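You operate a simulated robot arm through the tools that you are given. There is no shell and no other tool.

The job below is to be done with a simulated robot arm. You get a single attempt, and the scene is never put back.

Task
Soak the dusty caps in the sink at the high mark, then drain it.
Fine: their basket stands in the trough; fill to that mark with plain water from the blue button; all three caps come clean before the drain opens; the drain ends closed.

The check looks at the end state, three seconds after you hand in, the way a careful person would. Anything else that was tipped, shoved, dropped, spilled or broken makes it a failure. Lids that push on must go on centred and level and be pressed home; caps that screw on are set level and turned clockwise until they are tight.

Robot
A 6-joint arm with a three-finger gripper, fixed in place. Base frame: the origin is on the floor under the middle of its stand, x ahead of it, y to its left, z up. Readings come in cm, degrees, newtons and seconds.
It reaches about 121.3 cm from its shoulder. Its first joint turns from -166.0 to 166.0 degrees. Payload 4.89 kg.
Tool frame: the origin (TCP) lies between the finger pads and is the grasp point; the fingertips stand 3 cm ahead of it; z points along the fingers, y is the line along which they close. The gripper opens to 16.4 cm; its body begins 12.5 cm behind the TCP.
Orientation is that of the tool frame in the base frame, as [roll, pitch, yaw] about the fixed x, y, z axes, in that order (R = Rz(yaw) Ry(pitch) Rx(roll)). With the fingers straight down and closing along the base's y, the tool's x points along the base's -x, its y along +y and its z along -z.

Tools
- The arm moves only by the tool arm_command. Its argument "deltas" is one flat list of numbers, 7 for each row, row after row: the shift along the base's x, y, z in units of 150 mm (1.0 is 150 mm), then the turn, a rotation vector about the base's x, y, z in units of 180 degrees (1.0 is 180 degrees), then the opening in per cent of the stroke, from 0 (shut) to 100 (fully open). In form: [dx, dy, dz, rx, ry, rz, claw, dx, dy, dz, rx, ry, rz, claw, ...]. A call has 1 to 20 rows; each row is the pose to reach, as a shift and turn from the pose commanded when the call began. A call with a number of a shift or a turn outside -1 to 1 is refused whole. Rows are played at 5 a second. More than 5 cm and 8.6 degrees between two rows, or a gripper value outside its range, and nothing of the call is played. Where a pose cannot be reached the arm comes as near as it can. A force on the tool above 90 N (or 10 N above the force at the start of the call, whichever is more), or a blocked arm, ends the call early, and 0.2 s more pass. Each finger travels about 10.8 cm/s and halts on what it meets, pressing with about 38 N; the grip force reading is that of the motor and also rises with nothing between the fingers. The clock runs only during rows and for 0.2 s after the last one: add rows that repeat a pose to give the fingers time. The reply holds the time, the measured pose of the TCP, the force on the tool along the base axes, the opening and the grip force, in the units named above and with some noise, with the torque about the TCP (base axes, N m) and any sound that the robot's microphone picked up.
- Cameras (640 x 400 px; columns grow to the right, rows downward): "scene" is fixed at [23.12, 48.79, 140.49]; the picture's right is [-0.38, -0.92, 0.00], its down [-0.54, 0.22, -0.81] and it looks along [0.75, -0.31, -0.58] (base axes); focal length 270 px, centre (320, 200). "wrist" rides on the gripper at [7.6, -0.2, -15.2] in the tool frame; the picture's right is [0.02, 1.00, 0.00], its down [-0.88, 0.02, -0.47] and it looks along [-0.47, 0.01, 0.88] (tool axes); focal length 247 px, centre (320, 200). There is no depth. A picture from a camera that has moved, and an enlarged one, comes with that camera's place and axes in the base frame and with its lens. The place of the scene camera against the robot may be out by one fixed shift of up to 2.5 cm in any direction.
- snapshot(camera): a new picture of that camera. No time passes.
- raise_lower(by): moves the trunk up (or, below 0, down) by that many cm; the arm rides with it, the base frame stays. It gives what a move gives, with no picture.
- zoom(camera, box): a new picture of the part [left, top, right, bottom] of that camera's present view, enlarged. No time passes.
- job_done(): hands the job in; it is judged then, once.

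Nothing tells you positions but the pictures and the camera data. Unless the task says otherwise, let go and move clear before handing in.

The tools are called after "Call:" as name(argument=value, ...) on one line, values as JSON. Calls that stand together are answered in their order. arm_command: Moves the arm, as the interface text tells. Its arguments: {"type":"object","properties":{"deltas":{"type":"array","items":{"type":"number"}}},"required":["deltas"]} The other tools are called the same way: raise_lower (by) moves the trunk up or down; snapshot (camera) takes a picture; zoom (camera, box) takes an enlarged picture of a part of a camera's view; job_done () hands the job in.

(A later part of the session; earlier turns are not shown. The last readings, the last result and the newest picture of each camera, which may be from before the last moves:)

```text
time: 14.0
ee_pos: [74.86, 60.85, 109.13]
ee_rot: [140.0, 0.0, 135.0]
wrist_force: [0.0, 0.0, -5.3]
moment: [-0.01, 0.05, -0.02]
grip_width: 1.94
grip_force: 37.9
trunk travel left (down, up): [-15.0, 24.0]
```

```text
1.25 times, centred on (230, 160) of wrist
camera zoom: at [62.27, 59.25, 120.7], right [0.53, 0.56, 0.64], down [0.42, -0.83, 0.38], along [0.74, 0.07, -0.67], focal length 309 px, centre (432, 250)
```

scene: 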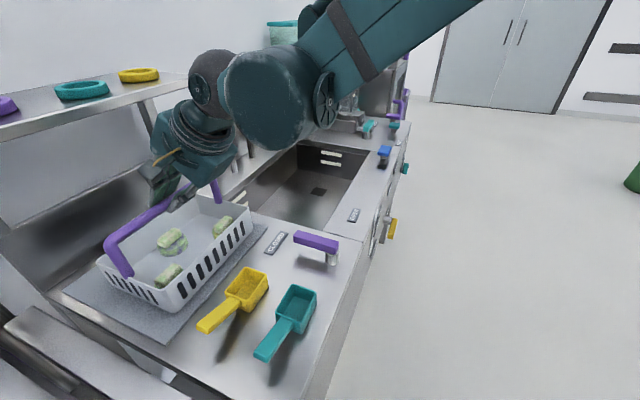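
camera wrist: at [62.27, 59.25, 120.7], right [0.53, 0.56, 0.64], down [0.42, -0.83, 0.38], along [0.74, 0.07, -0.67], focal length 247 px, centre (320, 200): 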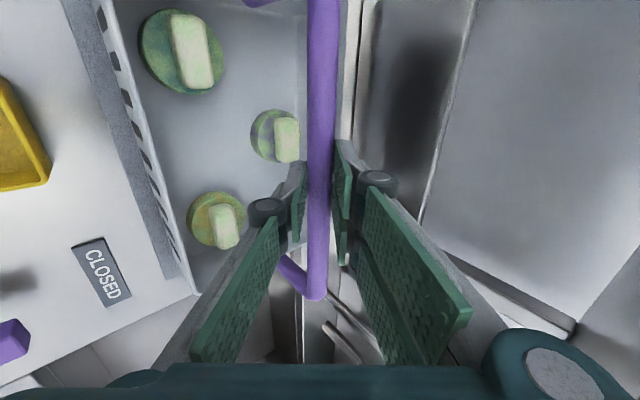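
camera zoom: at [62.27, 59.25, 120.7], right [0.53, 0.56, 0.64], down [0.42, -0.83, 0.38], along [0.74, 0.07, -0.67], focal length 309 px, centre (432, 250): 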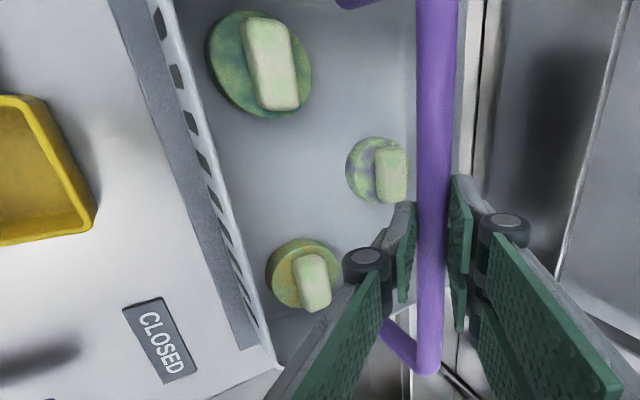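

Both ends seem to have risen only about 1.5 cm, so the bar may have slid toward the fingertips. I'll lift 2 cm more slowly and see whether the slip continues.

Call:
arm_command(deltas=[0, 0, 0.03, 0, 0, 0, 0, 0, 0, 0.06, 0, 0, 0, 0, 0, 0, 0.09, 0, 0, 0, 0, 0, 0, 0.133, 0, 0, 0, 0, 0, 0, 0.133, 0, 0, 0, 0, 0, 0, 0.133, 0, 0, 0, 0])

Call:
zoom(camera="wrist", box=[60, 0, 400, 320])

Call:
zoom(camera="scene", box=[60, 150, 300, 330])

```text
time: 15.4
ee_pos: [74.75, 60.69, 111.29]
ee_rot: [139.9, 0.0, 135.0]
wrist_force: [-0.7, -0.3, -6.7]
moment: [-0.01, 0.04, 0.02]
grip_width: 1.97
grip_force: 38.1
trunk travel left (down, up): [-15.0, 24.0]
```

```text
1.25 times, centred on (230, 160) of wrist
camera zoom: at [62.23, 59.22, 122.75], right [0.53, 0.56, 0.64], down [0.42, -0.83, 0.37], along [0.74, 0.07, -0.67], focal length 309 px, centre (432, 250)
```

zoom: 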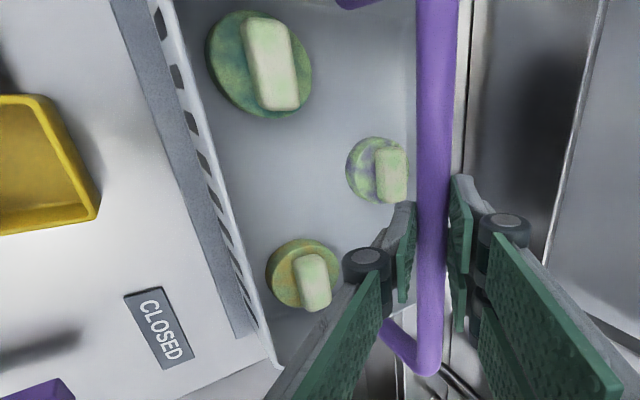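

```text
2.22 times, centred on (180, 240) of scene
camera zoom: at [23.12, 48.79, 140.49], right [-0.38, -0.92, 0.0], down [-0.54, 0.22, -0.81], along [0.75, -0.31, -0.58], focal length 600 px, centre (631, 111)
```

zoom: 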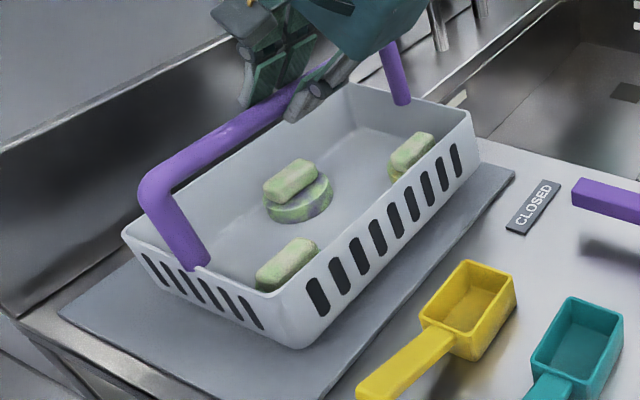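

No further slip; the basket just hangs about 8° low at its +u end, and the caps stay put. I'll back away from the shelf while rising to carry height.

Call:
arm_command(deltas=[-0.046, -0.046, 0.056, 0, 0, 0, 0, -0.092, -0.092, 0.112, 0, 0, 0, 0, -0.138, -0.138, 0.168, 0, 0, 0, 0, -0.184, -0.184, 0.224, 0, 0, 0, 0, -0.23, -0.23, 0.28, 0, 0, 0, 0, -0.276, -0.276, 0.336, 0, 0, 0, 0, -0.322, -0.322, 0.392, 0, 0, 0, 0, -0.367, -0.367, 0.447, 0, 0, 0, 0])

Call:
snapshot(camera="scene")

Call:
snapshot(camera="wrist")

```text
time: 17.2
ee_pos: [69.22, 55.42, 117.98]
ee_rot: [140.0, 0.0, 135.1]
wrist_force: [-0.1, 0.3, -7.1]
moment: [-0.05, 0.09, 0.01]
grip_width: 1.96
grip_force: 37.6
trunk travel left (down, up): [-15.0, 24.0]
```

```text
taken
```

scene: 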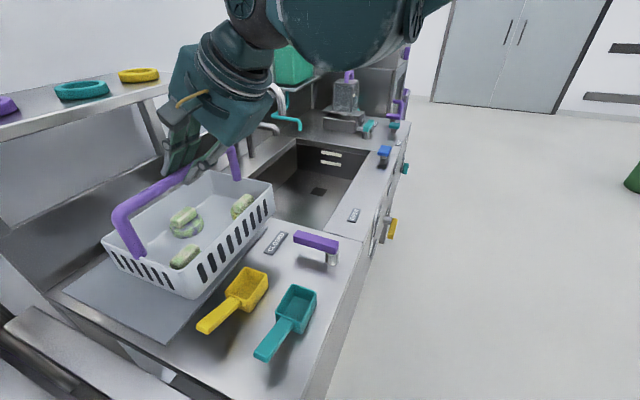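

```text
taken
camera wrist: at [56.77, 53.8, 129.41], right [0.53, 0.56, 0.64], down [0.42, -0.83, 0.37], along [0.74, 0.07, -0.67], focal length 247 px, centre (320, 200)
```

wrist: 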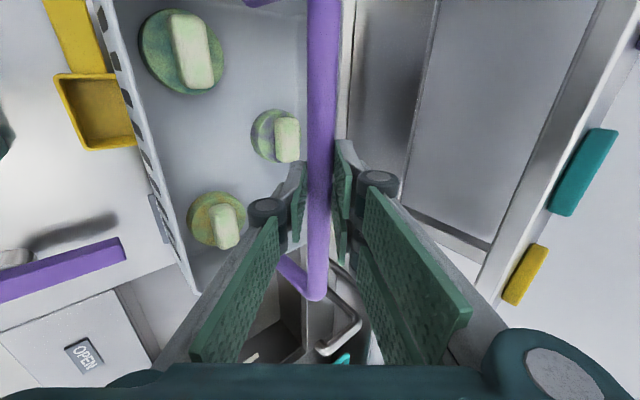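

The carry is stable. I'll move diagonally toward the sink front, keeping well forward (small n) of the faucet spout.

Call:
arm_command(deltas=[0.0436, -0.1151, 0, 0, 0, 0, 0, 0.0871, -0.2302, 0, 0, 0, 0, 0, 0.1307, -0.3454, 0, 0, 0, 0, 0, 0.1742, -0.4605, 0, 0, 0, 0, 0, 0.2178, -0.5756, 0, 0, 0, 0, 0, 0.2613, -0.6907, 0, 0, 0, 0, 0])

Call:
arm_command(deltas=[0.0436, -0.1151, 0, 0, 0, 0, 0, 0.0871, -0.2302, 0, 0, 0, 0, 0, 0.1307, -0.3454, 0, 0, 0, 0, 0, 0.1742, -0.4605, 0, 0, 0, 0, 0, 0.2178, -0.5756, 0, 0, 0, 0, 0, 0.2613, -0.6907, 0, 0, 0, 0, 0])

Call:
snapshot(camera="scene")

Call:
snapshot(camera="wrist")

```text
time: 18.6
ee_pos: [73.27, 45.11, 118.05]
ee_rot: [140.0, -0.1, 135.0]
wrist_force: [-0.1, 1.0, -6.6]
moment: [-0.09, 0.03, 0.0]
grip_width: 1.93
grip_force: 38.5
trunk travel left (down, up): [-15.0, 24.0]
```

```text
time: 20.0
ee_pos: [77.16, 34.7, 117.98]
ee_rot: [140.0, 0.1, 135.0]
wrist_force: [-1.0, 1.1, -5.7]
moment: [-0.08, 0.05, -0.03]
grip_width: 1.97
grip_force: 37.8
trunk travel left (down, up): [-15.0, 24.0]
```

```text
taken
```

scene: 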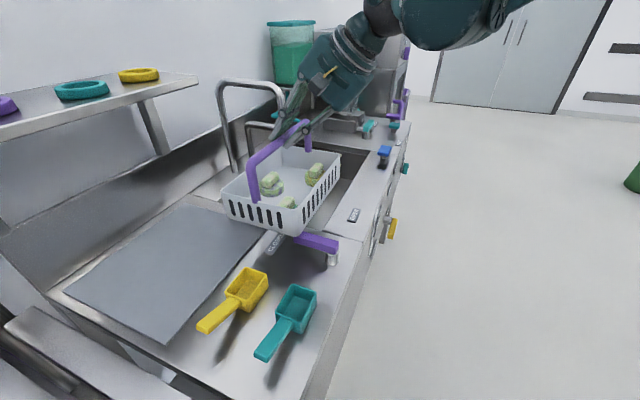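

```text
taken
camera wrist: at [64.63, 33.19, 129.45], right [0.53, 0.56, 0.64], down [0.42, -0.83, 0.38], along [0.74, 0.07, -0.67], focal length 247 px, centre (320, 200)
```

wrist: 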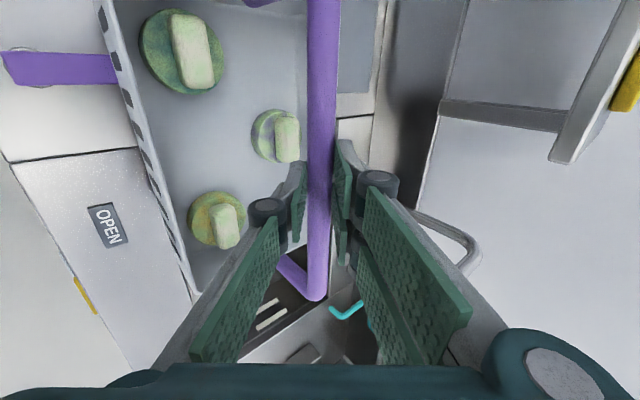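

The basket is past the purple lever, and the spout is well behind it. I'll continue along the counter in two steps and check the clearance to the faucet.

Call:
arm_command(deltas=[0.0969, -0.0969, 0, 0, 0, 0, 0, 0.1938, -0.1938, 0, 0, 0, 0, 0, 0.2907, -0.2907, 0, 0, 0, 0, 0, 0.3876, -0.3876, 0, 0, 0, 0, 0, 0.4845, -0.4845, 0, 0, 0, 0, 0, 0.5813, -0.5813, 0, 0, 0, 0, 0])

Call:
snapshot(camera="scene")

Call:
snapshot(camera="wrist")

Call:
zoom(camera="scene", box=[180, 40, 420, 240])

```text
time: 21.4
ee_pos: [85.74, 25.89, 118.05]
ee_rot: [140.0, 0.1, 135.0]
wrist_force: [-0.8, 0.4, -7.0]
moment: [-0.16, 0.01, -0.11]
grip_width: 1.95
grip_force: 38.2
trunk travel left (down, up): [-15.0, 24.0]
```

```text
taken
```

scene: 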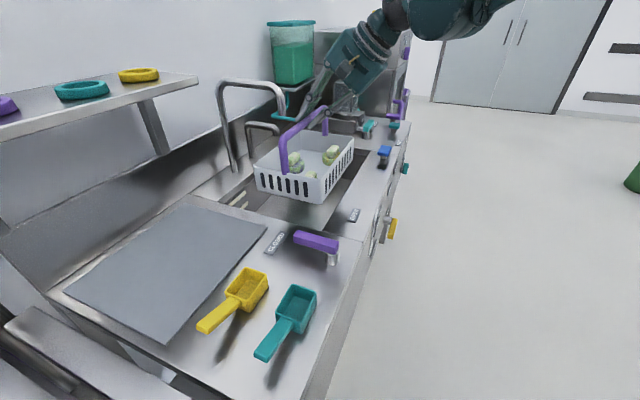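

```text
taken
camera wrist: at [73.25, 24.34, 129.62], right [0.53, 0.56, 0.64], down [0.42, -0.83, 0.38], along [0.74, 0.07, -0.67], focal length 247 px, centre (320, 200)
```

wrist: 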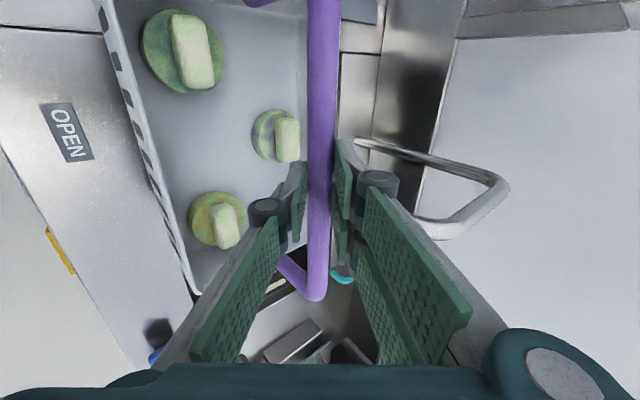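

```text
2.00 times, centred on (300, 140) of scene
camera zoom: at [23.12, 48.79, 140.49], right [-0.38, -0.92, 0.0], down [-0.54, 0.22, -0.81], along [0.75, -0.31, -0.58], focal length 540 px, centre (360, 320)
```

zoom: 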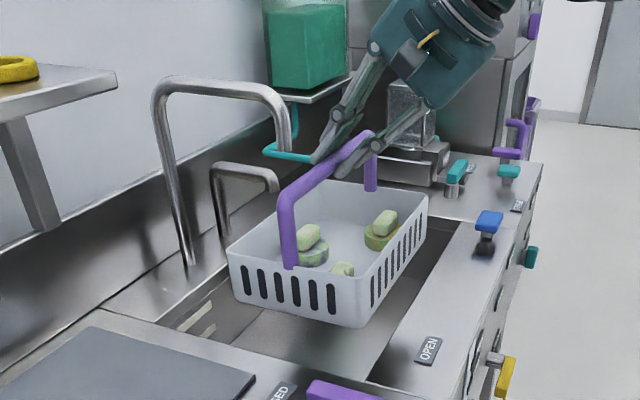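

The spout's front bend works out to u ≈ 50, n ≈ 92, z ≈ 121, which leaves about 3 cm to the basket's rear rim. I'll continue along +u.

Call:
arm_command(deltas=[0.0969, -0.0969, 0, 0, 0, 0, 0, 0.1938, -0.1938, 0, 0, 0, 0, 0, 0.2907, -0.2907, 0, 0, 0, 0, 0, 0.3876, -0.3876, 0, 0, 0, 0, 0, 0.4845, -0.4845, 0, 0, 0, 0, 0, 0.5813, -0.5813, 0, 0, 0, 0, 0])

Call:
zoom(camera="scene", box=[180, 40, 420, 240])

Call:
snapshot(camera="wrist")

```text
time: 22.8
ee_pos: [94.61, 17.22, 117.89]
ee_rot: [140.0, 0.0, 135.0]
wrist_force: [-1.0, 0.2, -5.8]
moment: [-0.07, 0.01, -0.06]
grip_width: 1.95
grip_force: 38.1
trunk travel left (down, up): [-15.0, 24.0]
```

```text
2.00 times, centred on (300, 140) of scene
camera zoom: at [23.12, 48.79, 140.49], right [-0.38, -0.92, 0.0], down [-0.54, 0.22, -0.81], along [0.75, -0.31, -0.58], focal length 540 px, centre (360, 320)
```

zoom: 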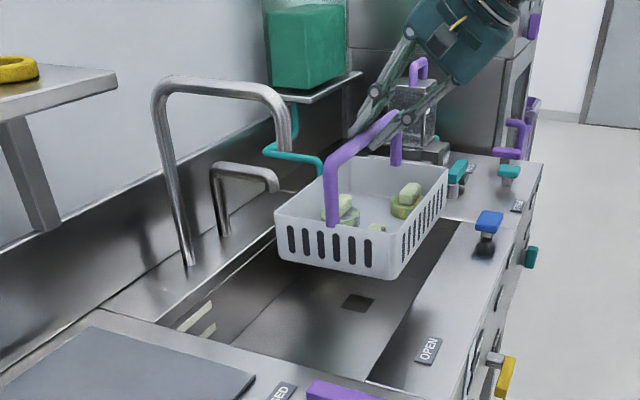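

```text
taken
camera wrist: at [82.09, 15.73, 129.59], right [0.53, 0.56, 0.64], down [0.42, -0.83, 0.37], along [0.74, 0.07, -0.67], focal length 247 px, centre (320, 200)
```

wrist: 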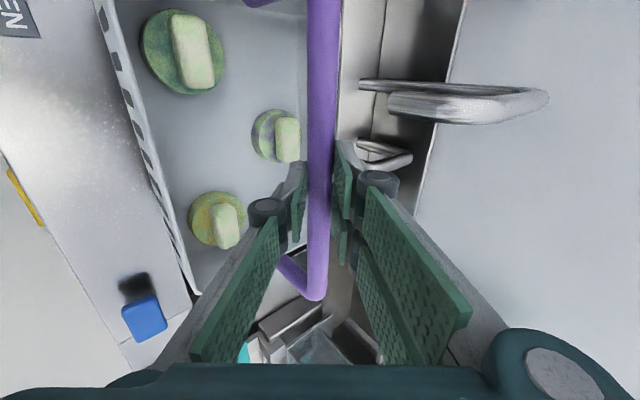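

Clear of the spout tip. One more step along +u, then I'll position over the sink and start to lower.

Call:
arm_command(deltas=[0.0969, -0.0969, 0, 0, 0, 0, 0, 0.1938, -0.1938, 0, 0, 0, 0, 0, 0.2907, -0.2907, 0, 0, 0, 0, 0, 0.3876, -0.3876, 0, 0, 0, 0, 0, 0.4845, -0.4845, 0, 0, 0, 0, 0, 0.5813, -0.5813, 0, 0, 0, 0, 0])

Call:
zoom(camera="scene", box=[180, 40, 420, 240])

Call:
snapshot(camera="wrist")

```text
time: 24.2
ee_pos: [103.17, 8.43, 117.94]
ee_rot: [140.0, 0.0, 135.0]
wrist_force: [-1.0, 1.1, -5.0]
moment: [-0.1, -0.01, -0.09]
grip_width: 1.98
grip_force: 37.7
trunk travel left (down, up): [-15.0, 24.0]
```

```text
2.00 times, centred on (300, 140) of scene
camera zoom: at [23.12, 48.79, 140.49], right [-0.38, -0.92, 0.0], down [-0.54, 0.22, -0.81], along [0.75, -0.31, -0.58], focal length 540 px, centre (360, 320)
```

zoom: 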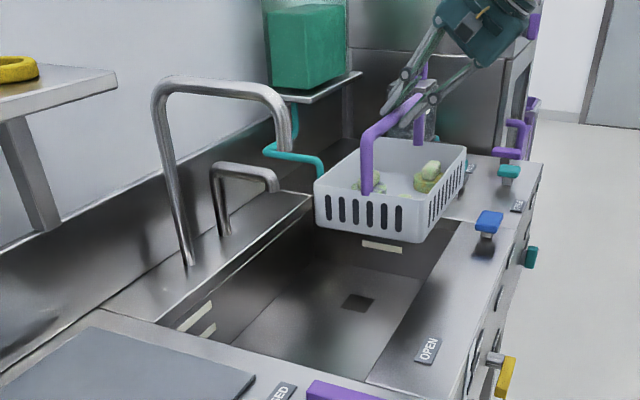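

```text
taken
camera wrist: at [90.69, 6.91, 129.51], right [0.53, 0.56, 0.64], down [0.42, -0.83, 0.38], along [0.74, 0.07, -0.67], focal length 247 px, centre (320, 200)
```

wrist: 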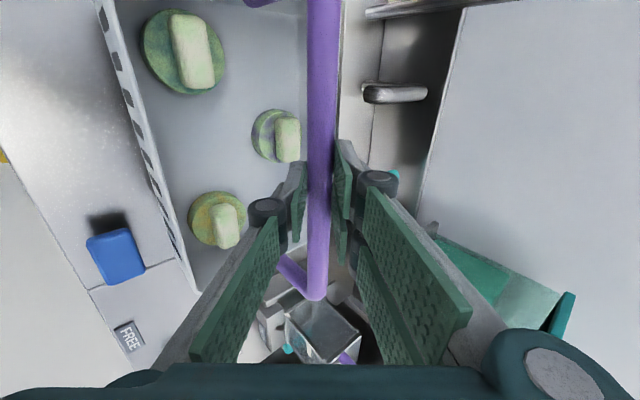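

I'm at u = 67, n = 79 above the sink, with its floor near z ≈ 72. I'll move in by 6 cm to n = 85 and begin lowering, watching the force.

Call:
arm_command(deltas=[0.0707, 0.0707, 0, 0, 0, 0, 0, 0.1414, 0.1414, 0, 0, 0, 0, 0, 0.2121, 0.2121, 0, 0, 0, 0, 0, 0.283, 0.283, 0, 0, 0, 0, 0, 0.283, 0.283, -0.1, 0, 0, 0, 0, 0.283, 0.283, -0.2, 0, 0, 0, 0, 0.283, 0.283, -0.3, 0, 0, 0, 0, 0.283, 0.283, -0.4, 0, 0, 0, 0])

Call:
zoom(camera="scene", box=[180, 40, 420, 240])

Call:
snapshot(camera="wrist")

```text
time: 26.0
ee_pos: [107.54, 12.58, 111.86]
ee_rot: [140.0, 0.0, 135.0]
wrist_force: [-1.1, 0.1, -5.7]
moment: [-0.06, 0.02, -0.03]
grip_width: 1.96
grip_force: 38.3
trunk travel left (down, up): [-15.0, 24.0]
```

```text
2.00 times, centred on (300, 140) of scene
camera zoom: at [23.12, 48.79, 140.49], right [-0.38, -0.92, 0.0], down [-0.54, 0.22, -0.81], along [0.75, -0.31, -0.58], focal length 540 px, centre (360, 320)
```

zoom: 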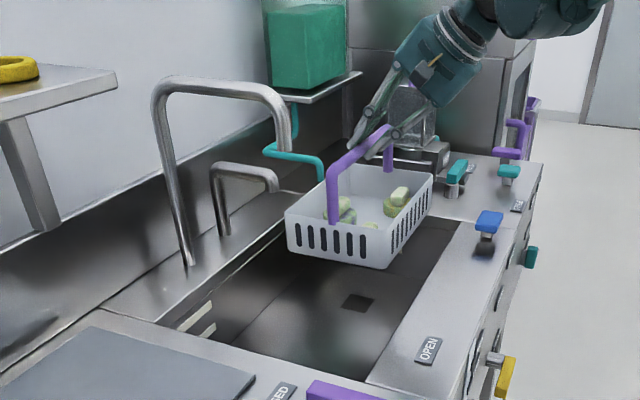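

```text
taken
camera wrist: at [94.99, 11.03, 123.43], right [0.53, 0.56, 0.64], down [0.42, -0.83, 0.37], along [0.74, 0.07, -0.67], focal length 247 px, centre (320, 200)
```

wrist: 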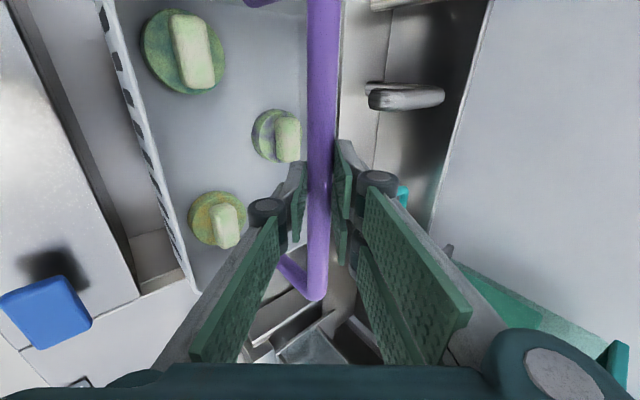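

There are good margins all round: about 7 cm to the +u wall and 5 cm to the front wall. I'll lower further, to z ≈ 98.

Call:
arm_command(deltas=[0, 0, -0.115, 0, 0, 0, 0, 0, 0, -0.23, 0, 0, 0, 0, 0, 0, -0.345, 0, 0, 0, 0, 0, 0, -0.46, 0, 0, 0, 0, 0, 0, -0.575, 0, 0, 0, 0, 0, 0, -0.69, 0, 0, 0, 0, 0, 0, -0.805, 0, 0, 0, 0, 0, 0, -0.92, 0, 0, 0, 0])

Call:
zoom(camera="scene", box=[180, 40, 420, 240])

Call:
snapshot(camera="wrist")

```text
time: 27.8
ee_pos: [107.54, 12.73, 98.06]
ee_rot: [140.0, 0.0, 135.0]
wrist_force: [0.2, -0.8, -6.2]
moment: [-0.06, 0.06, -0.02]
grip_width: 1.94
grip_force: 38.6
trunk travel left (down, up): [-15.0, 24.0]
```

```text
2.00 times, centred on (300, 140) of scene
camera zoom: at [23.12, 48.79, 140.49], right [-0.38, -0.92, 0.0], down [-0.54, 0.22, -0.81], along [0.75, -0.31, -0.58], focal length 540 px, centre (360, 320)
```

zoom: 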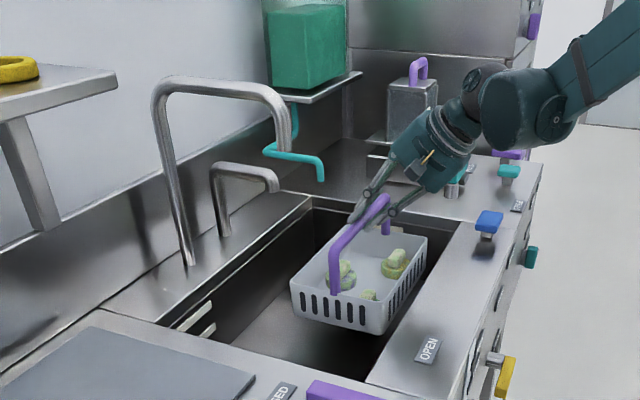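

```text
taken
camera wrist: at [94.95, 11.11, 109.64], right [0.53, 0.56, 0.64], down [0.42, -0.83, 0.38], along [0.74, 0.07, -0.67], focal length 247 px, centre (320, 200)
```

wrist: 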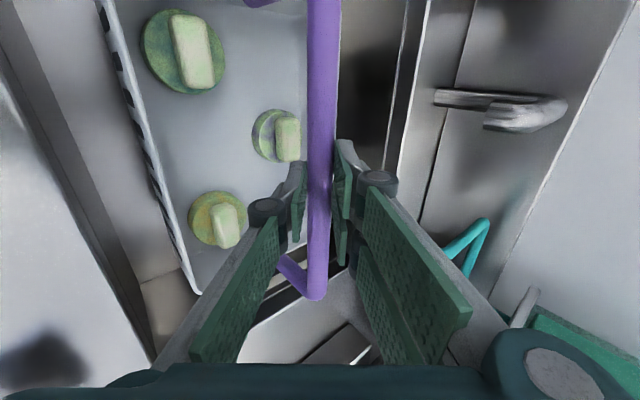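

The basket is inside the sink and clear. I'll continue to z ≈ 92, then go in small steps and feel for the floor.

Call:
arm_command(deltas=[0, 0, -0.1, 0, 0, 0, 0, 0, 0, -0.2, 0, 0, 0, 0, 0, 0, -0.3, 0, 0, 0, 0, 0, 0, -0.4, 0, 0, 0, 0])

Call:
arm_command(deltas=[0, 0, -0.033, 0, 0, 0, 0, 0, 0, -0.067, 0, 0, 0, 0])

Call:
zoom(camera="scene", box=[240, 80, 420, 220])

Call:
snapshot(camera="wrist")

```text
time: 28.8
ee_pos: [107.48, 12.62, 91.96]
ee_rot: [140.0, 0.0, 135.0]
wrist_force: [-0.4, 0.3, -5.4]
moment: [-0.07, 0.04, -0.01]
grip_width: 1.95
grip_force: 38.4
trunk travel left (down, up): [-15.0, 24.0]
```

```text
time: 29.4
ee_pos: [107.49, 12.71, 91.05]
ee_rot: [140.0, 0.0, 134.9]
wrist_force: [0.0, 0.0, -5.2]
moment: [-0.05, 0.05, -0.01]
grip_width: 1.95
grip_force: 38.2
trunk travel left (down, up): [-15.0, 24.0]
```

```text
2.86 times, centred on (330, 150) of scene
camera zoom: at [23.12, 48.79, 140.49], right [-0.38, -0.92, 0.0], down [-0.54, 0.22, -0.81], along [0.75, -0.31, -0.58], focal length 772 px, centre (291, 343)
```

zoom: 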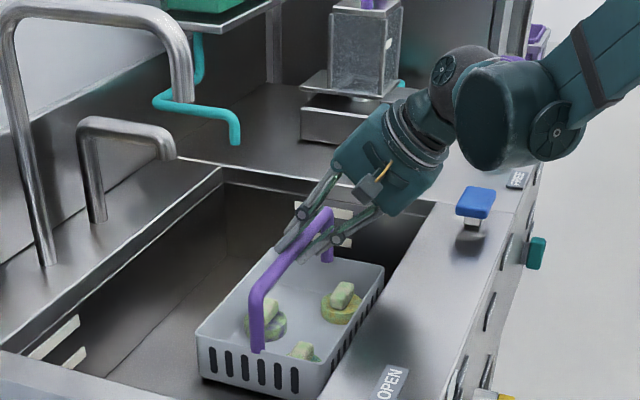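

```text
taken
camera wrist: at [94.93, 11.09, 102.62], right [0.53, 0.56, 0.64], down [0.42, -0.83, 0.37], along [0.74, 0.07, -0.67], focal length 247 px, centre (320, 200)
```

wrist: 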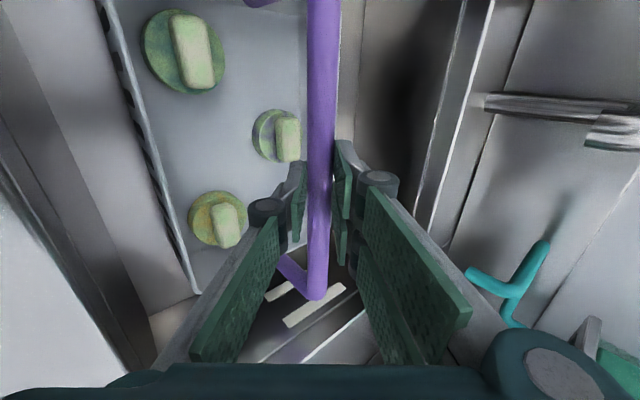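

No contact yet. I'll keep stepping down gently.

Call:
arm_command(deltas=[0, 0, -0.033, 0, 0, 0, 0, 0, 0, -0.067, 0, 0, 0, 0, 0, 0, -0.067, 0, 0, 0, 0])

Call:
arm_command(deltas=[0, 0, -0.033, 0, 0, 0, 0, 0, 0, -0.053, 0, 0, 0, 0, 0, 0, -0.053, 0, 0, 0, 0])

Call:
snapshot(camera="wrist")

Call:
zoom(camera="scene", box=[240, 80, 420, 220])

```text
time: 30.2
ee_pos: [107.4, 12.52, 90.5]
ee_rot: [139.8, 0.1, 134.9]
wrist_force: [14.5, -2.6, 34.9]
moment: [0.75, -0.35, -0.68]
grip_width: 1.97
grip_force: 38.2
trunk travel left (down, up): [-15.0, 24.0]
```

```text
time: 31.0
ee_pos: [107.28, 12.81, 89.58]
ee_rot: [139.9, 0.1, 135.2]
wrist_force: [8.6, 18.2, 47.1]
moment: [0.61, -0.44, 0.14]
grip_width: 1.9
grip_force: 38.1
trunk travel left (down, up): [-15.0, 24.0]
```

```text
taken
camera wrist: at [94.75, 11.19, 101.03], right [0.52, 0.56, 0.64], down [0.42, -0.83, 0.38], along [0.74, 0.07, -0.67], focal length 247 px, centre (320, 200)
```

wrist: 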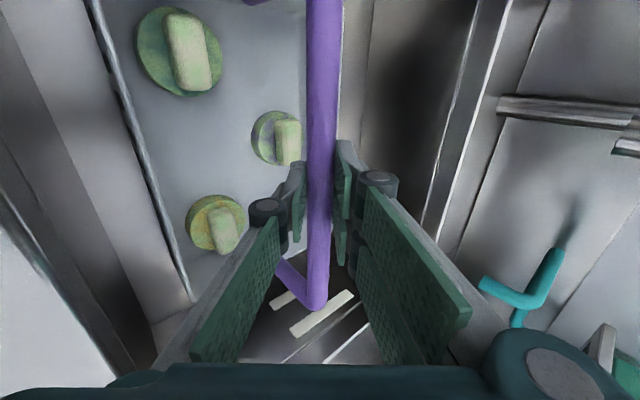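

```text
2.86 times, centred on (330, 150) of scene
camera zoom: at [23.12, 48.79, 140.49], right [-0.38, -0.92, 0.0], down [-0.54, 0.22, -0.81], along [0.75, -0.31, -0.58], focal length 772 px, centre (291, 343)
```

zoom: 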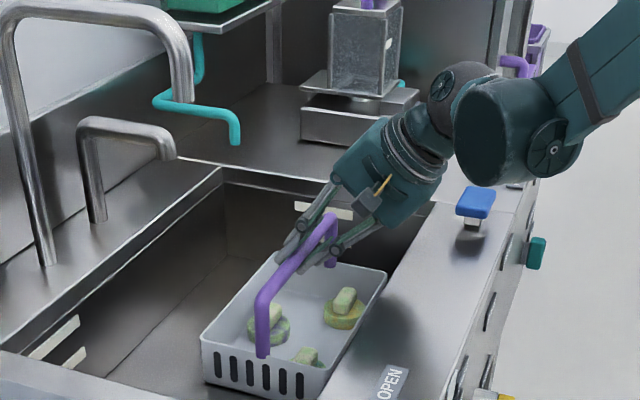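

Contact is made at the +u end while the basket is still tilted. Instead of pressing harder, I'll roll the hand about 7° to level the basket, which also relieves the force.

Call:
arm_command(deltas=[0, 0, 0, -0.0092, -0.0092, 0, 0, 0, 0, 0, -0.0183, -0.0183, 0, 0, 0, 0, 0, -0.0275, -0.0275, 0, 0, 0, 0, 0, -0.0275, -0.0275, 0, 0])

Call:
snapshot(camera="wrist")

Call:
zoom(camera="scene", box=[240, 80, 420, 220])

```text
time: 32.0
ee_pos: [107.38, 12.61, 89.39]
ee_rot: [140.0, 7.2, 135.0]
wrist_force: [-1.6, 5.4, 16.5]
moment: [1.07, 0.9, -1.08]
grip_width: 2.13
grip_force: 38.0
trunk travel left (down, up): [-15.0, 24.0]
```

```text
taken
camera wrist: at [93.84, 12.0, 99.82], right [0.47, 0.61, 0.63], down [0.38, -0.79, 0.48], along [0.8, 0.02, -0.61], focal length 247 px, centre (320, 200)
```

wrist: 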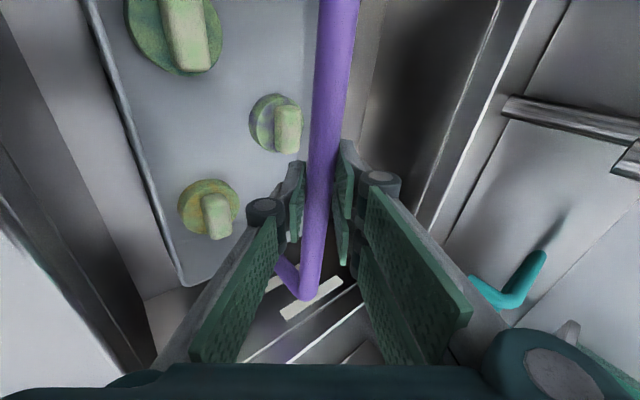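

```text
2.86 times, centred on (330, 150) of scene
camera zoom: at [23.12, 48.79, 140.49], right [-0.38, -0.92, 0.0], down [-0.54, 0.22, -0.81], along [0.75, -0.31, -0.58], focal length 772 px, centre (291, 343)
```

zoom: 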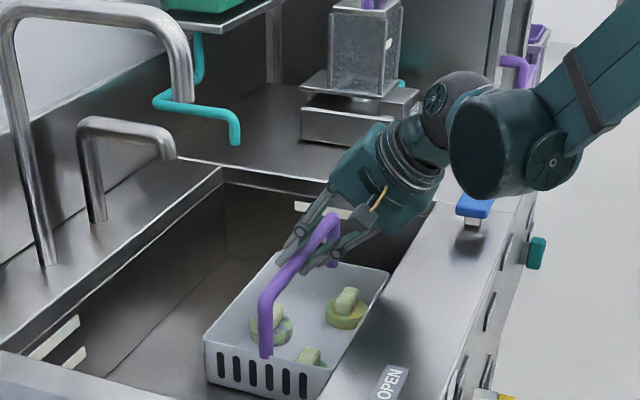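

The basket now looks level on the sink floor, and the reaction has dropped to 16 N. I'll relieve the residual push by 2 mm and open the fingers a little to release the bar.

Call:
arm_command(deltas=[0, 0, 0.007, 0, 0, 0, 0, 0, 0, 0.013, 0, 0, 0, 0, 0, 0, 0.013, 0, 0, 0, 6, 0, 0, 0.013, 0, 0, 0, 14, 0, 0, 0.013, 0, 0, 0, 20, 0, 0, 0.013, 0, 0, 0, 28, 0, 0, 0.013, 0, 0, 0, 34, 0, 0, 0.013, 0, 0, 0, 34])

Call:
snapshot(camera="wrist")

Call:
zoom(camera="scene", box=[240, 80, 420, 220])

```text
time: 33.8
ee_pos: [107.47, 12.69, 89.55]
ee_rot: [139.9, 7.0, 135.0]
wrist_force: [-0.3, -0.6, 0.2]
moment: [0.04, 0.01, 0.0]
grip_width: 5.57
grip_force: 0.1
trunk travel left (down, up): [-15.0, 24.0]
```

```text
taken
camera wrist: at [93.97, 12.02, 100.02], right [0.47, 0.61, 0.64], down [0.38, -0.79, 0.48], along [0.8, 0.02, -0.61], focal length 247 px, centre (320, 200)
```

wrist: 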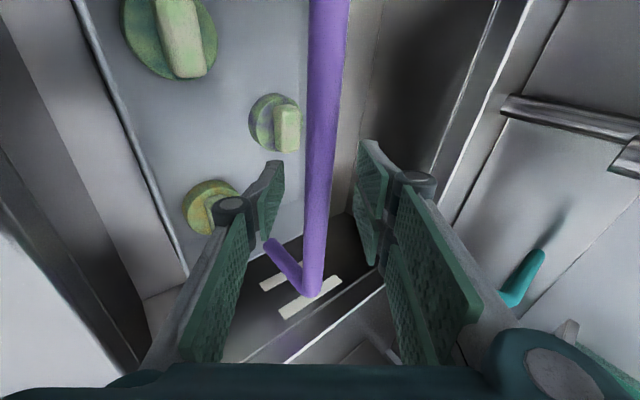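

```text
2.86 times, centred on (330, 150) of scene
camera zoom: at [23.12, 48.79, 140.49], right [-0.38, -0.92, 0.0], down [-0.54, 0.22, -0.81], along [0.75, -0.31, -0.58], focal length 772 px, centre (291, 343)
```

zoom: 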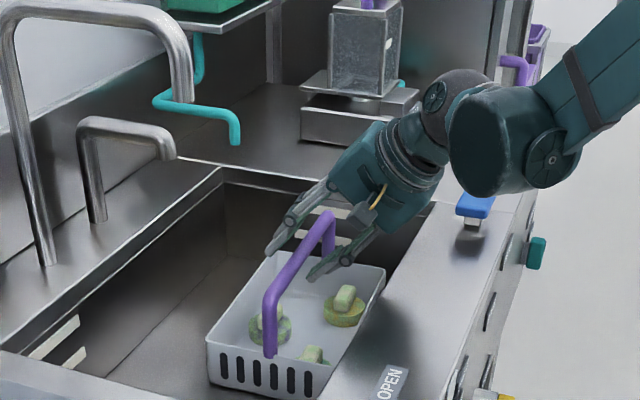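

The basket stands level on the sink floor and is free of the gripper. I'll retract along the tool axis.

Call:
arm_command(deltas=[-0.08, -0.06, 0.118, 0, 0, 0, 34, -0.161, -0.121, 0.236, 0, 0, 0, 34, -0.243, -0.182, 0.355, 0, 0, 0, 34, -0.324, -0.242, 0.473, 0, 0, 0, 34, -0.405, -0.302, 0.591, 0, 0, 0, 34, -0.486, -0.363, 0.709, 0, 0, 0, 34])

Call:
snapshot(camera="wrist")

Call:
snapshot(camera="scene")

```text
time: 35.2
ee_pos: [100.29, 7.17, 100.18]
ee_rot: [140.0, 7.0, 134.9]
wrist_force: [0.6, -0.1, -1.2]
moment: [0.06, 0.02, 0.04]
grip_width: 5.59
grip_force: 0.1
trunk travel left (down, up): [-15.0, 24.0]
```

```text
taken
camera wrist: at [86.76, 6.57, 110.58], right [0.47, 0.61, 0.63], down [0.38, -0.79, 0.48], along [0.8, 0.02, -0.61], focal length 247 px, centre (320, 200)
```

wrist: 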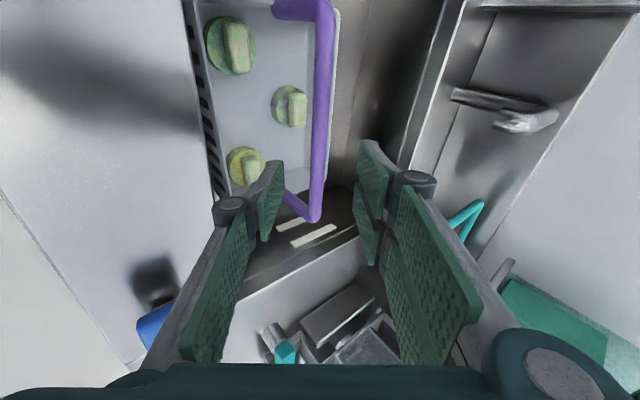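

```text
taken
```

scene: 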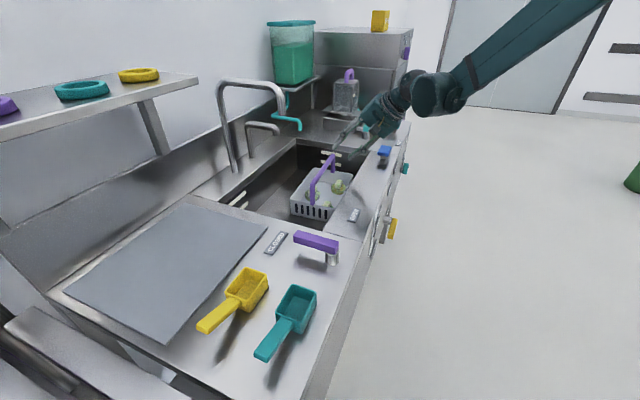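

The basket is placed. Now I'll undo the roll, rise, and turn the hand vertical for pressing the blue button, which I place near (103.6, -12.1, 93.6).

Call:
arm_command(deltas=[0, 0, 0.22, 0.009, 0.009, 0, 30, 0, 0, 0.44, 0.018, 0.018, 0, 20, 0, 0, 0.66, 0.0275, 0.0275, 0, 10, 0, 0, 0.88, 0.0275, 0.0275, 0, 0])

Call:
arm_command(deltas=[0, 0, 0, -0.0314, 0.0314, 0, 0, 0, 0, 0, -0.0629, 0.0629, 0, 0, 0, 0, 0, -0.0943, 0.0943, 0, 0, 0, 0, 0, -0.1257, 0.1257, 0, 0, 0, 0, 0, -0.1571, 0.1571, 0, 0])

Call:
snapshot(camera="wrist")

Call:
snapshot(camera="scene")

```text
time: 36.2
ee_pos: [100.32, 7.36, 113.36]
ee_rot: [140.0, 0.0, 135.0]
wrist_force: [0.2, 0.1, -0.5]
moment: [0.03, 0.11, 0.06]
grip_width: 0.0
grip_force: 38.0
trunk travel left (down, up): [-15.0, 24.0]
```

```text
time: 37.4
ee_pos: [100.07, 7.09, 113.37]
ee_rot: [-179.8, 0.0, 135.0]
wrist_force: [-0.9, -0.6, 1.1]
moment: [0.11, -0.18, 0.01]
grip_width: 0.02
grip_force: 38.4
trunk travel left (down, up): [-15.0, 24.0]
```

```text
taken
camera wrist: at [94.5, 12.54, 128.62], right [0.69, 0.72, 0.0], down [0.64, -0.61, 0.47], along [0.34, -0.33, -0.88], focal length 247 px, centre (320, 200)
```

wrist: 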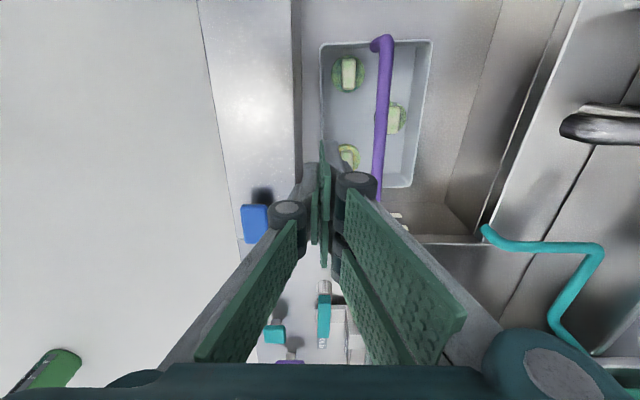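

```text
taken
```

scene: 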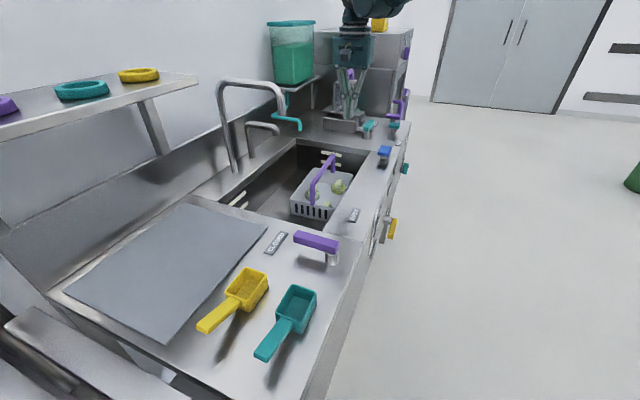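

The hand is vertical with the fingers closed. I'll move above the blue button at a safe height.

Call:
arm_command(deltas=[0.04, -0.212, 0, 0, 0, 0, 0, 0.08, -0.424, 0, 0, 0, 0, 0, 0.113, -0.637, 0, 0, 0, 0, 0])

Call:
arm_command(deltas=[0.04, -0.2, 0, 0, 0, 0, 0, 0.08, -0.4, 0, 0, 0, 0, 0, 0.113, -0.6, 0, 0, 0, 0, 0])

Call:
snapshot(camera="wrist")

Call:
zoom(camera="scene", box=[300, 80, 460, 200])

```text
time: 38.2
ee_pos: [101.93, -2.08, 113.55]
ee_rot: [180.0, 0.1, 135.2]
wrist_force: [-0.4, 1.0, -0.5]
moment: [-0.21, -0.07, 0.01]
grip_width: 0.02
grip_force: 37.6
trunk travel left (down, up): [-15.0, 24.0]
```

```text
time: 39.0
ee_pos: [103.52, -10.95, 113.47]
ee_rot: [179.9, 0.0, 135.1]
wrist_force: [0.7, 1.2, -0.8]
moment: [-0.31, -0.01, -0.03]
grip_width: 0.0
grip_force: 38.0
trunk travel left (down, up): [-15.0, 24.0]
```

```text
taken
camera wrist: at [97.87, -5.65, 128.66], right [0.69, 0.72, 0.0], down [0.64, -0.61, 0.47], along [0.34, -0.33, -0.88], focal length 247 px, centre (320, 200)
```

wrist: 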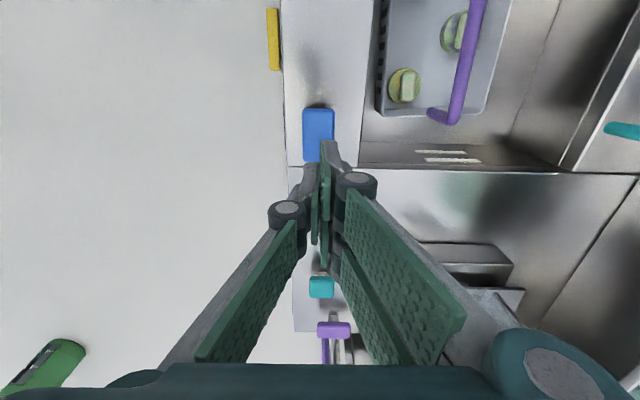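

```text
3.33 times, centred on (380, 140) of scene
camera zoom: at [23.12, 48.79, 140.49], right [-0.38, -0.92, 0.0], down [-0.54, 0.22, -0.81], along [0.75, -0.31, -0.58], focal length 900 px, centre (120, 400)
```

zoom: 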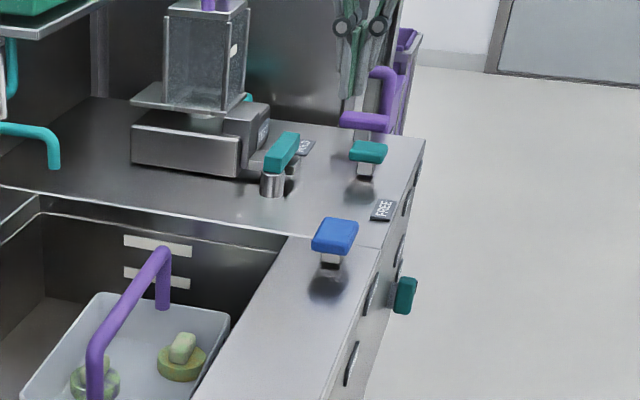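

The blue block is almost right under the fingertips. I'll shift 1 cm to centre on it and descend to just above.

Call:
arm_command(deltas=[0.02, -0.063, -0.15, 0, 0, 0, 0, 0.02, -0.063, -0.35, 0, 0, 0, 0, 0.02, -0.063, -0.55, 0, 0, 0, 0, 0.02, -0.063, -0.75, 0, 0, 0, 0, 0.02, -0.063, -0.87, 0, 0, 0, 0])

Call:
snapshot(camera="wrist")

Call:
zoom(camera="scene", box=[320, 100, 440, 200])

```text
time: 40.2
ee_pos: [104.08, -12.13, 100.31]
ee_rot: [180.0, 0.0, 135.0]
wrist_force: [-1.0, 0.1, 0.7]
moment: [-0.01, -0.08, 0.0]
grip_width: 0.0
grip_force: 38.2
trunk travel left (down, up): [-15.0, 24.0]
```

```text
taken
camera wrist: at [98.34, -6.88, 115.54], right [0.69, 0.72, 0.0], down [0.64, -0.61, 0.47], along [0.34, -0.33, -0.88], focal length 247 px, centre (320, 200)
```

wrist: 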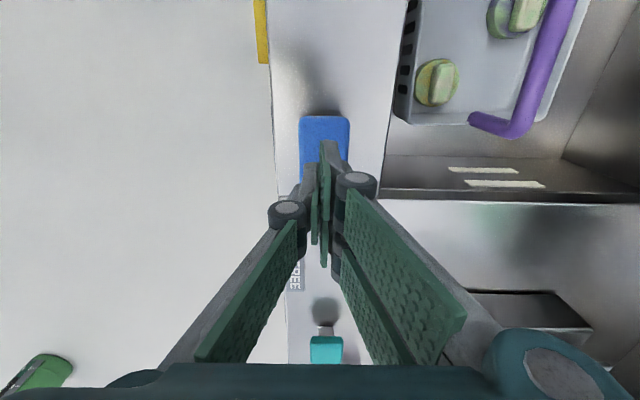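

```text
4.00 times, centred on (380, 150) of scene
camera zoom: at [23.12, 48.79, 140.49], right [-0.38, -0.92, 0.0], down [-0.54, 0.22, -0.81], along [0.75, -0.31, -0.58], focal length 1080 px, centre (80, 400)
```

zoom: 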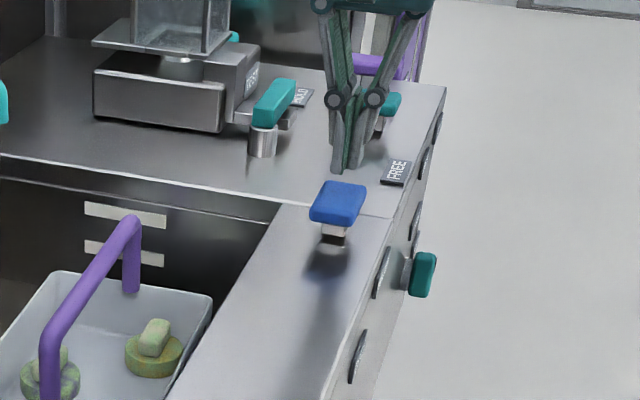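

The tips would land about 1 cm off the block's centre, so I'll correct that and lower in small steps while watching the force.

Call:
arm_command(deltas=[-0.038, 0.067, 0, 0, 0, 0, 0, -0.038, 0.067, -0.1, 0, 0, 0, 0, -0.038, 0.067, -0.1, 0, 0, 0, 0])

Call:
arm_command(deltas=[0, 0, -0.033, 0, 0, 0, 0, 0, 0, -0.033, 0, 0, 0, 0])

Call:
zoom(camera="scene", box=[320, 100, 440, 200])

Call:
snapshot(camera="wrist")

```text
time: 41.0
ee_pos: [103.3, -11.3, 98.76]
ee_rot: [-179.9, 0.0, 134.9]
wrist_force: [0.4, 0.2, -0.1]
moment: [-0.04, -0.02, -0.01]
grip_width: 0.03
grip_force: 37.7
trunk travel left (down, up): [-15.0, 24.0]
```

```text
time: 41.6
ee_pos: [103.2, -11.21, 98.23]
ee_rot: [-179.9, 0.0, 135.0]
wrist_force: [-0.1, -0.7, -0.7]
moment: [0.02, -0.04, -0.03]
grip_width: 0.01
grip_force: 37.6
trunk travel left (down, up): [-15.0, 24.0]
```

```text
4.00 times, centred on (380, 150) of scene
camera zoom: at [23.12, 48.79, 140.49], right [-0.38, -0.92, 0.0], down [-0.54, 0.22, -0.81], along [0.75, -0.31, -0.58], focal length 1080 px, centre (80, 400)
```

zoom: 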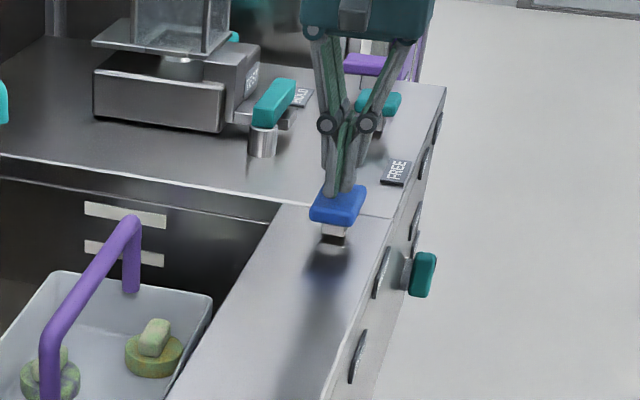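

```text
taken
camera wrist: at [97.66, -5.93, 113.53], right [0.69, 0.72, 0.0], down [0.64, -0.61, 0.47], along [0.34, -0.33, -0.88], focal length 247 px, centre (320, 200)
```

wrist: 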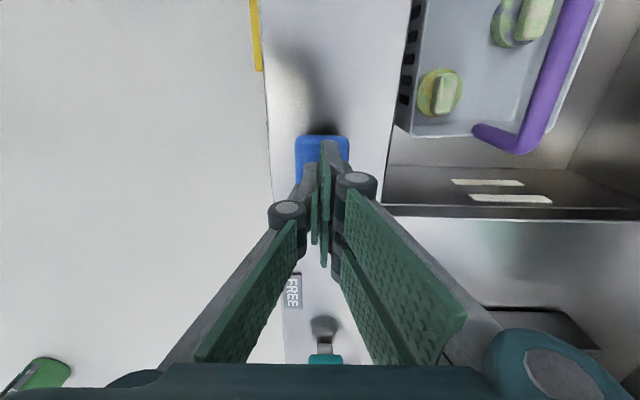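

The tips are centred just above the block. I'll press down in small steps and listen for any sound.

Call:
arm_command(deltas=[0, 0, -0.033, 0, 0, 0, 0, 0, 0, -0.033, 0, 0, 0, 0])

Call:
arm_command(deltas=[0, 0, -0.033, 0, 0, 0, 0, 0, 0, -0.033, 0, 0, 0, 0])

Call:
arm_command(deltas=[0, 0, -0.033, 0, 0, 0, 0, 0, 0, -0.033, 0, 0, 0, 0])

```text
time: 42.2
ee_pos: [103.21, -11.39, 97.77]
ee_rot: [180.0, 0.1, 135.0]
wrist_force: [0.3, 0.7, -0.4]
moment: [-0.01, 0.0, -0.02]
grip_width: 0.0
grip_force: 37.7
trunk travel left (down, up): [-15.0, 24.0]
```

```text
time: 42.8
ee_pos: [103.34, -11.32, 97.3]
ee_rot: [180.0, 0.0, 135.0]
wrist_force: [0.2, -0.5, 0.6]
moment: [-0.03, 0.0, 0.0]
grip_width: 0.0
grip_force: 38.1
trunk travel left (down, up): [-15.0, 24.0]
```

```text
time: 43.4
ee_pos: [103.3, -11.18, 96.9]
ee_rot: [-180.0, 0.1, 135.0]
wrist_force: [-0.6, -0.9, 2.6]
moment: [-0.01, 0.03, -0.01]
grip_width: 0.59
grip_force: 45.1
trunk travel left (down, up): [-15.0, 24.0]
```

Contact at about TCP z = 96.9. I'll press a little further.

Call:
arm_command(deltas=[0, 0, -0.027, 0, 0, 0, 0, 0, 0, -0.027, 0, 0, 0, 0])

Call:
zoom(camera="scene", box=[220, 60, 440, 210])

Call:
snapshot(camera="wrist")

```text
time: 44.0
ee_pos: [103.25, -11.22, 96.41]
ee_rot: [-180.0, -0.1, 134.9]
wrist_force: [-1.0, -0.4, 3.6]
moment: [-0.02, 0.01, 0.0]
grip_width: 0.63
grip_force: 45.6
trunk travel left (down, up): [-15.0, 24.0]
```

```text
2.67 times, centred on (330, 135) of scene
camera zoom: at [23.12, 48.79, 140.49], right [-0.38, -0.92, 0.0], down [-0.54, 0.22, -0.81], along [0.75, -0.31, -0.58], focal length 720 px, centre (293, 373)
```

zoom: 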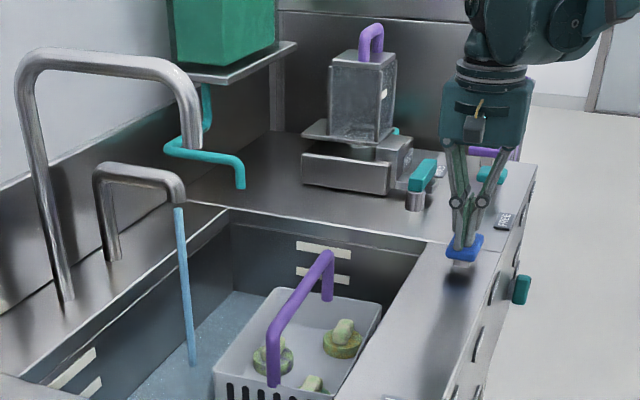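

```text
taken
camera wrist: at [97.68, -5.9, 111.63], right [0.69, 0.72, 0.0], down [0.64, -0.61, 0.47], along [0.34, -0.33, -0.88], focal length 247 px, centre (320, 200)
```

wrist: 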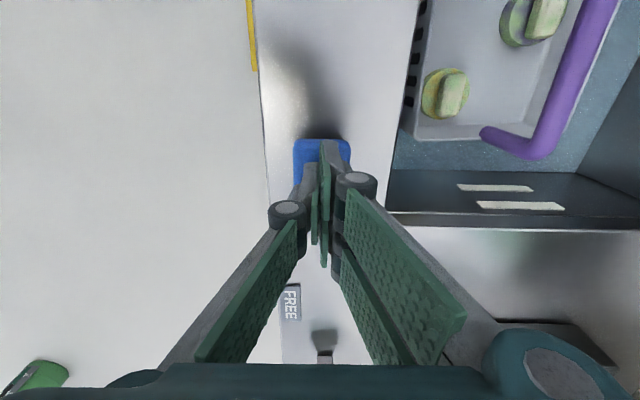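

Water is running from the small spout, so the blue button works. I'll hold for about a second and check how fast the level rises.

Call:
arm_command(deltas=[0, 0, 0, 0, 0, 0, 0, 0, 0, 0, 0, 0, 0, 0, 0, 0, 0, 0, 0, 0, 0, 0, 0, 0, 0, 0, 0, 0, 0, 0, 0, 0, 0, 0, 0])

Call:
zoom(camera="scene", box=[220, 110, 400, 220])

Call:
zoom(camera="wrist", box=[380, 0, 640, 240])

```text
time: 45.2
ee_pos: [103.35, -11.23, 96.49]
ee_rot: [180.0, 0.0, 135.0]
wrist_force: [-0.3, -0.1, 5.0]
moment: [0.0, 0.01, -0.02]
grip_width: 0.61
grip_force: 45.1
trunk travel left (down, up): [-15.0, 24.0]
```

```text
3.56 times, centred on (310, 165) of scene
camera zoom: at [23.12, 48.79, 140.49], right [-0.38, -0.92, 0.0], down [-0.54, 0.22, -0.81], along [0.75, -0.31, -0.58], focal length 960 px, centre (356, 324)
```

zoom: 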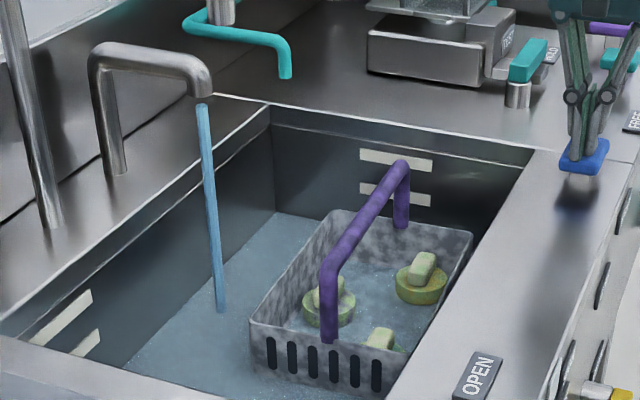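

```text
1.67 times, centred on (510, 120) of wrist
camera zoom: at [97.69, -5.89, 111.64], right [0.69, 0.72, 0.0], down [0.64, -0.61, 0.47], along [0.34, -0.33, -0.88], focal length 412 px, centre (3, 333)
```

zoom: 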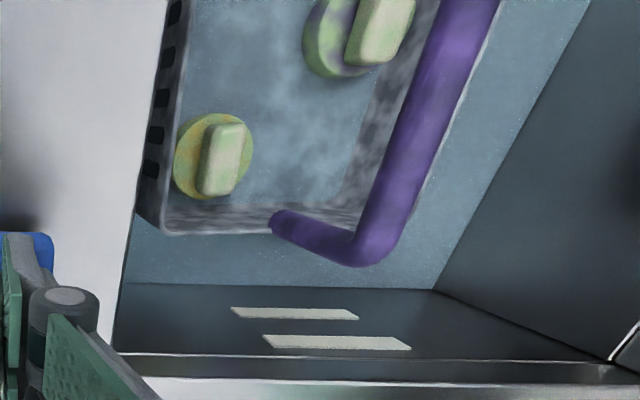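

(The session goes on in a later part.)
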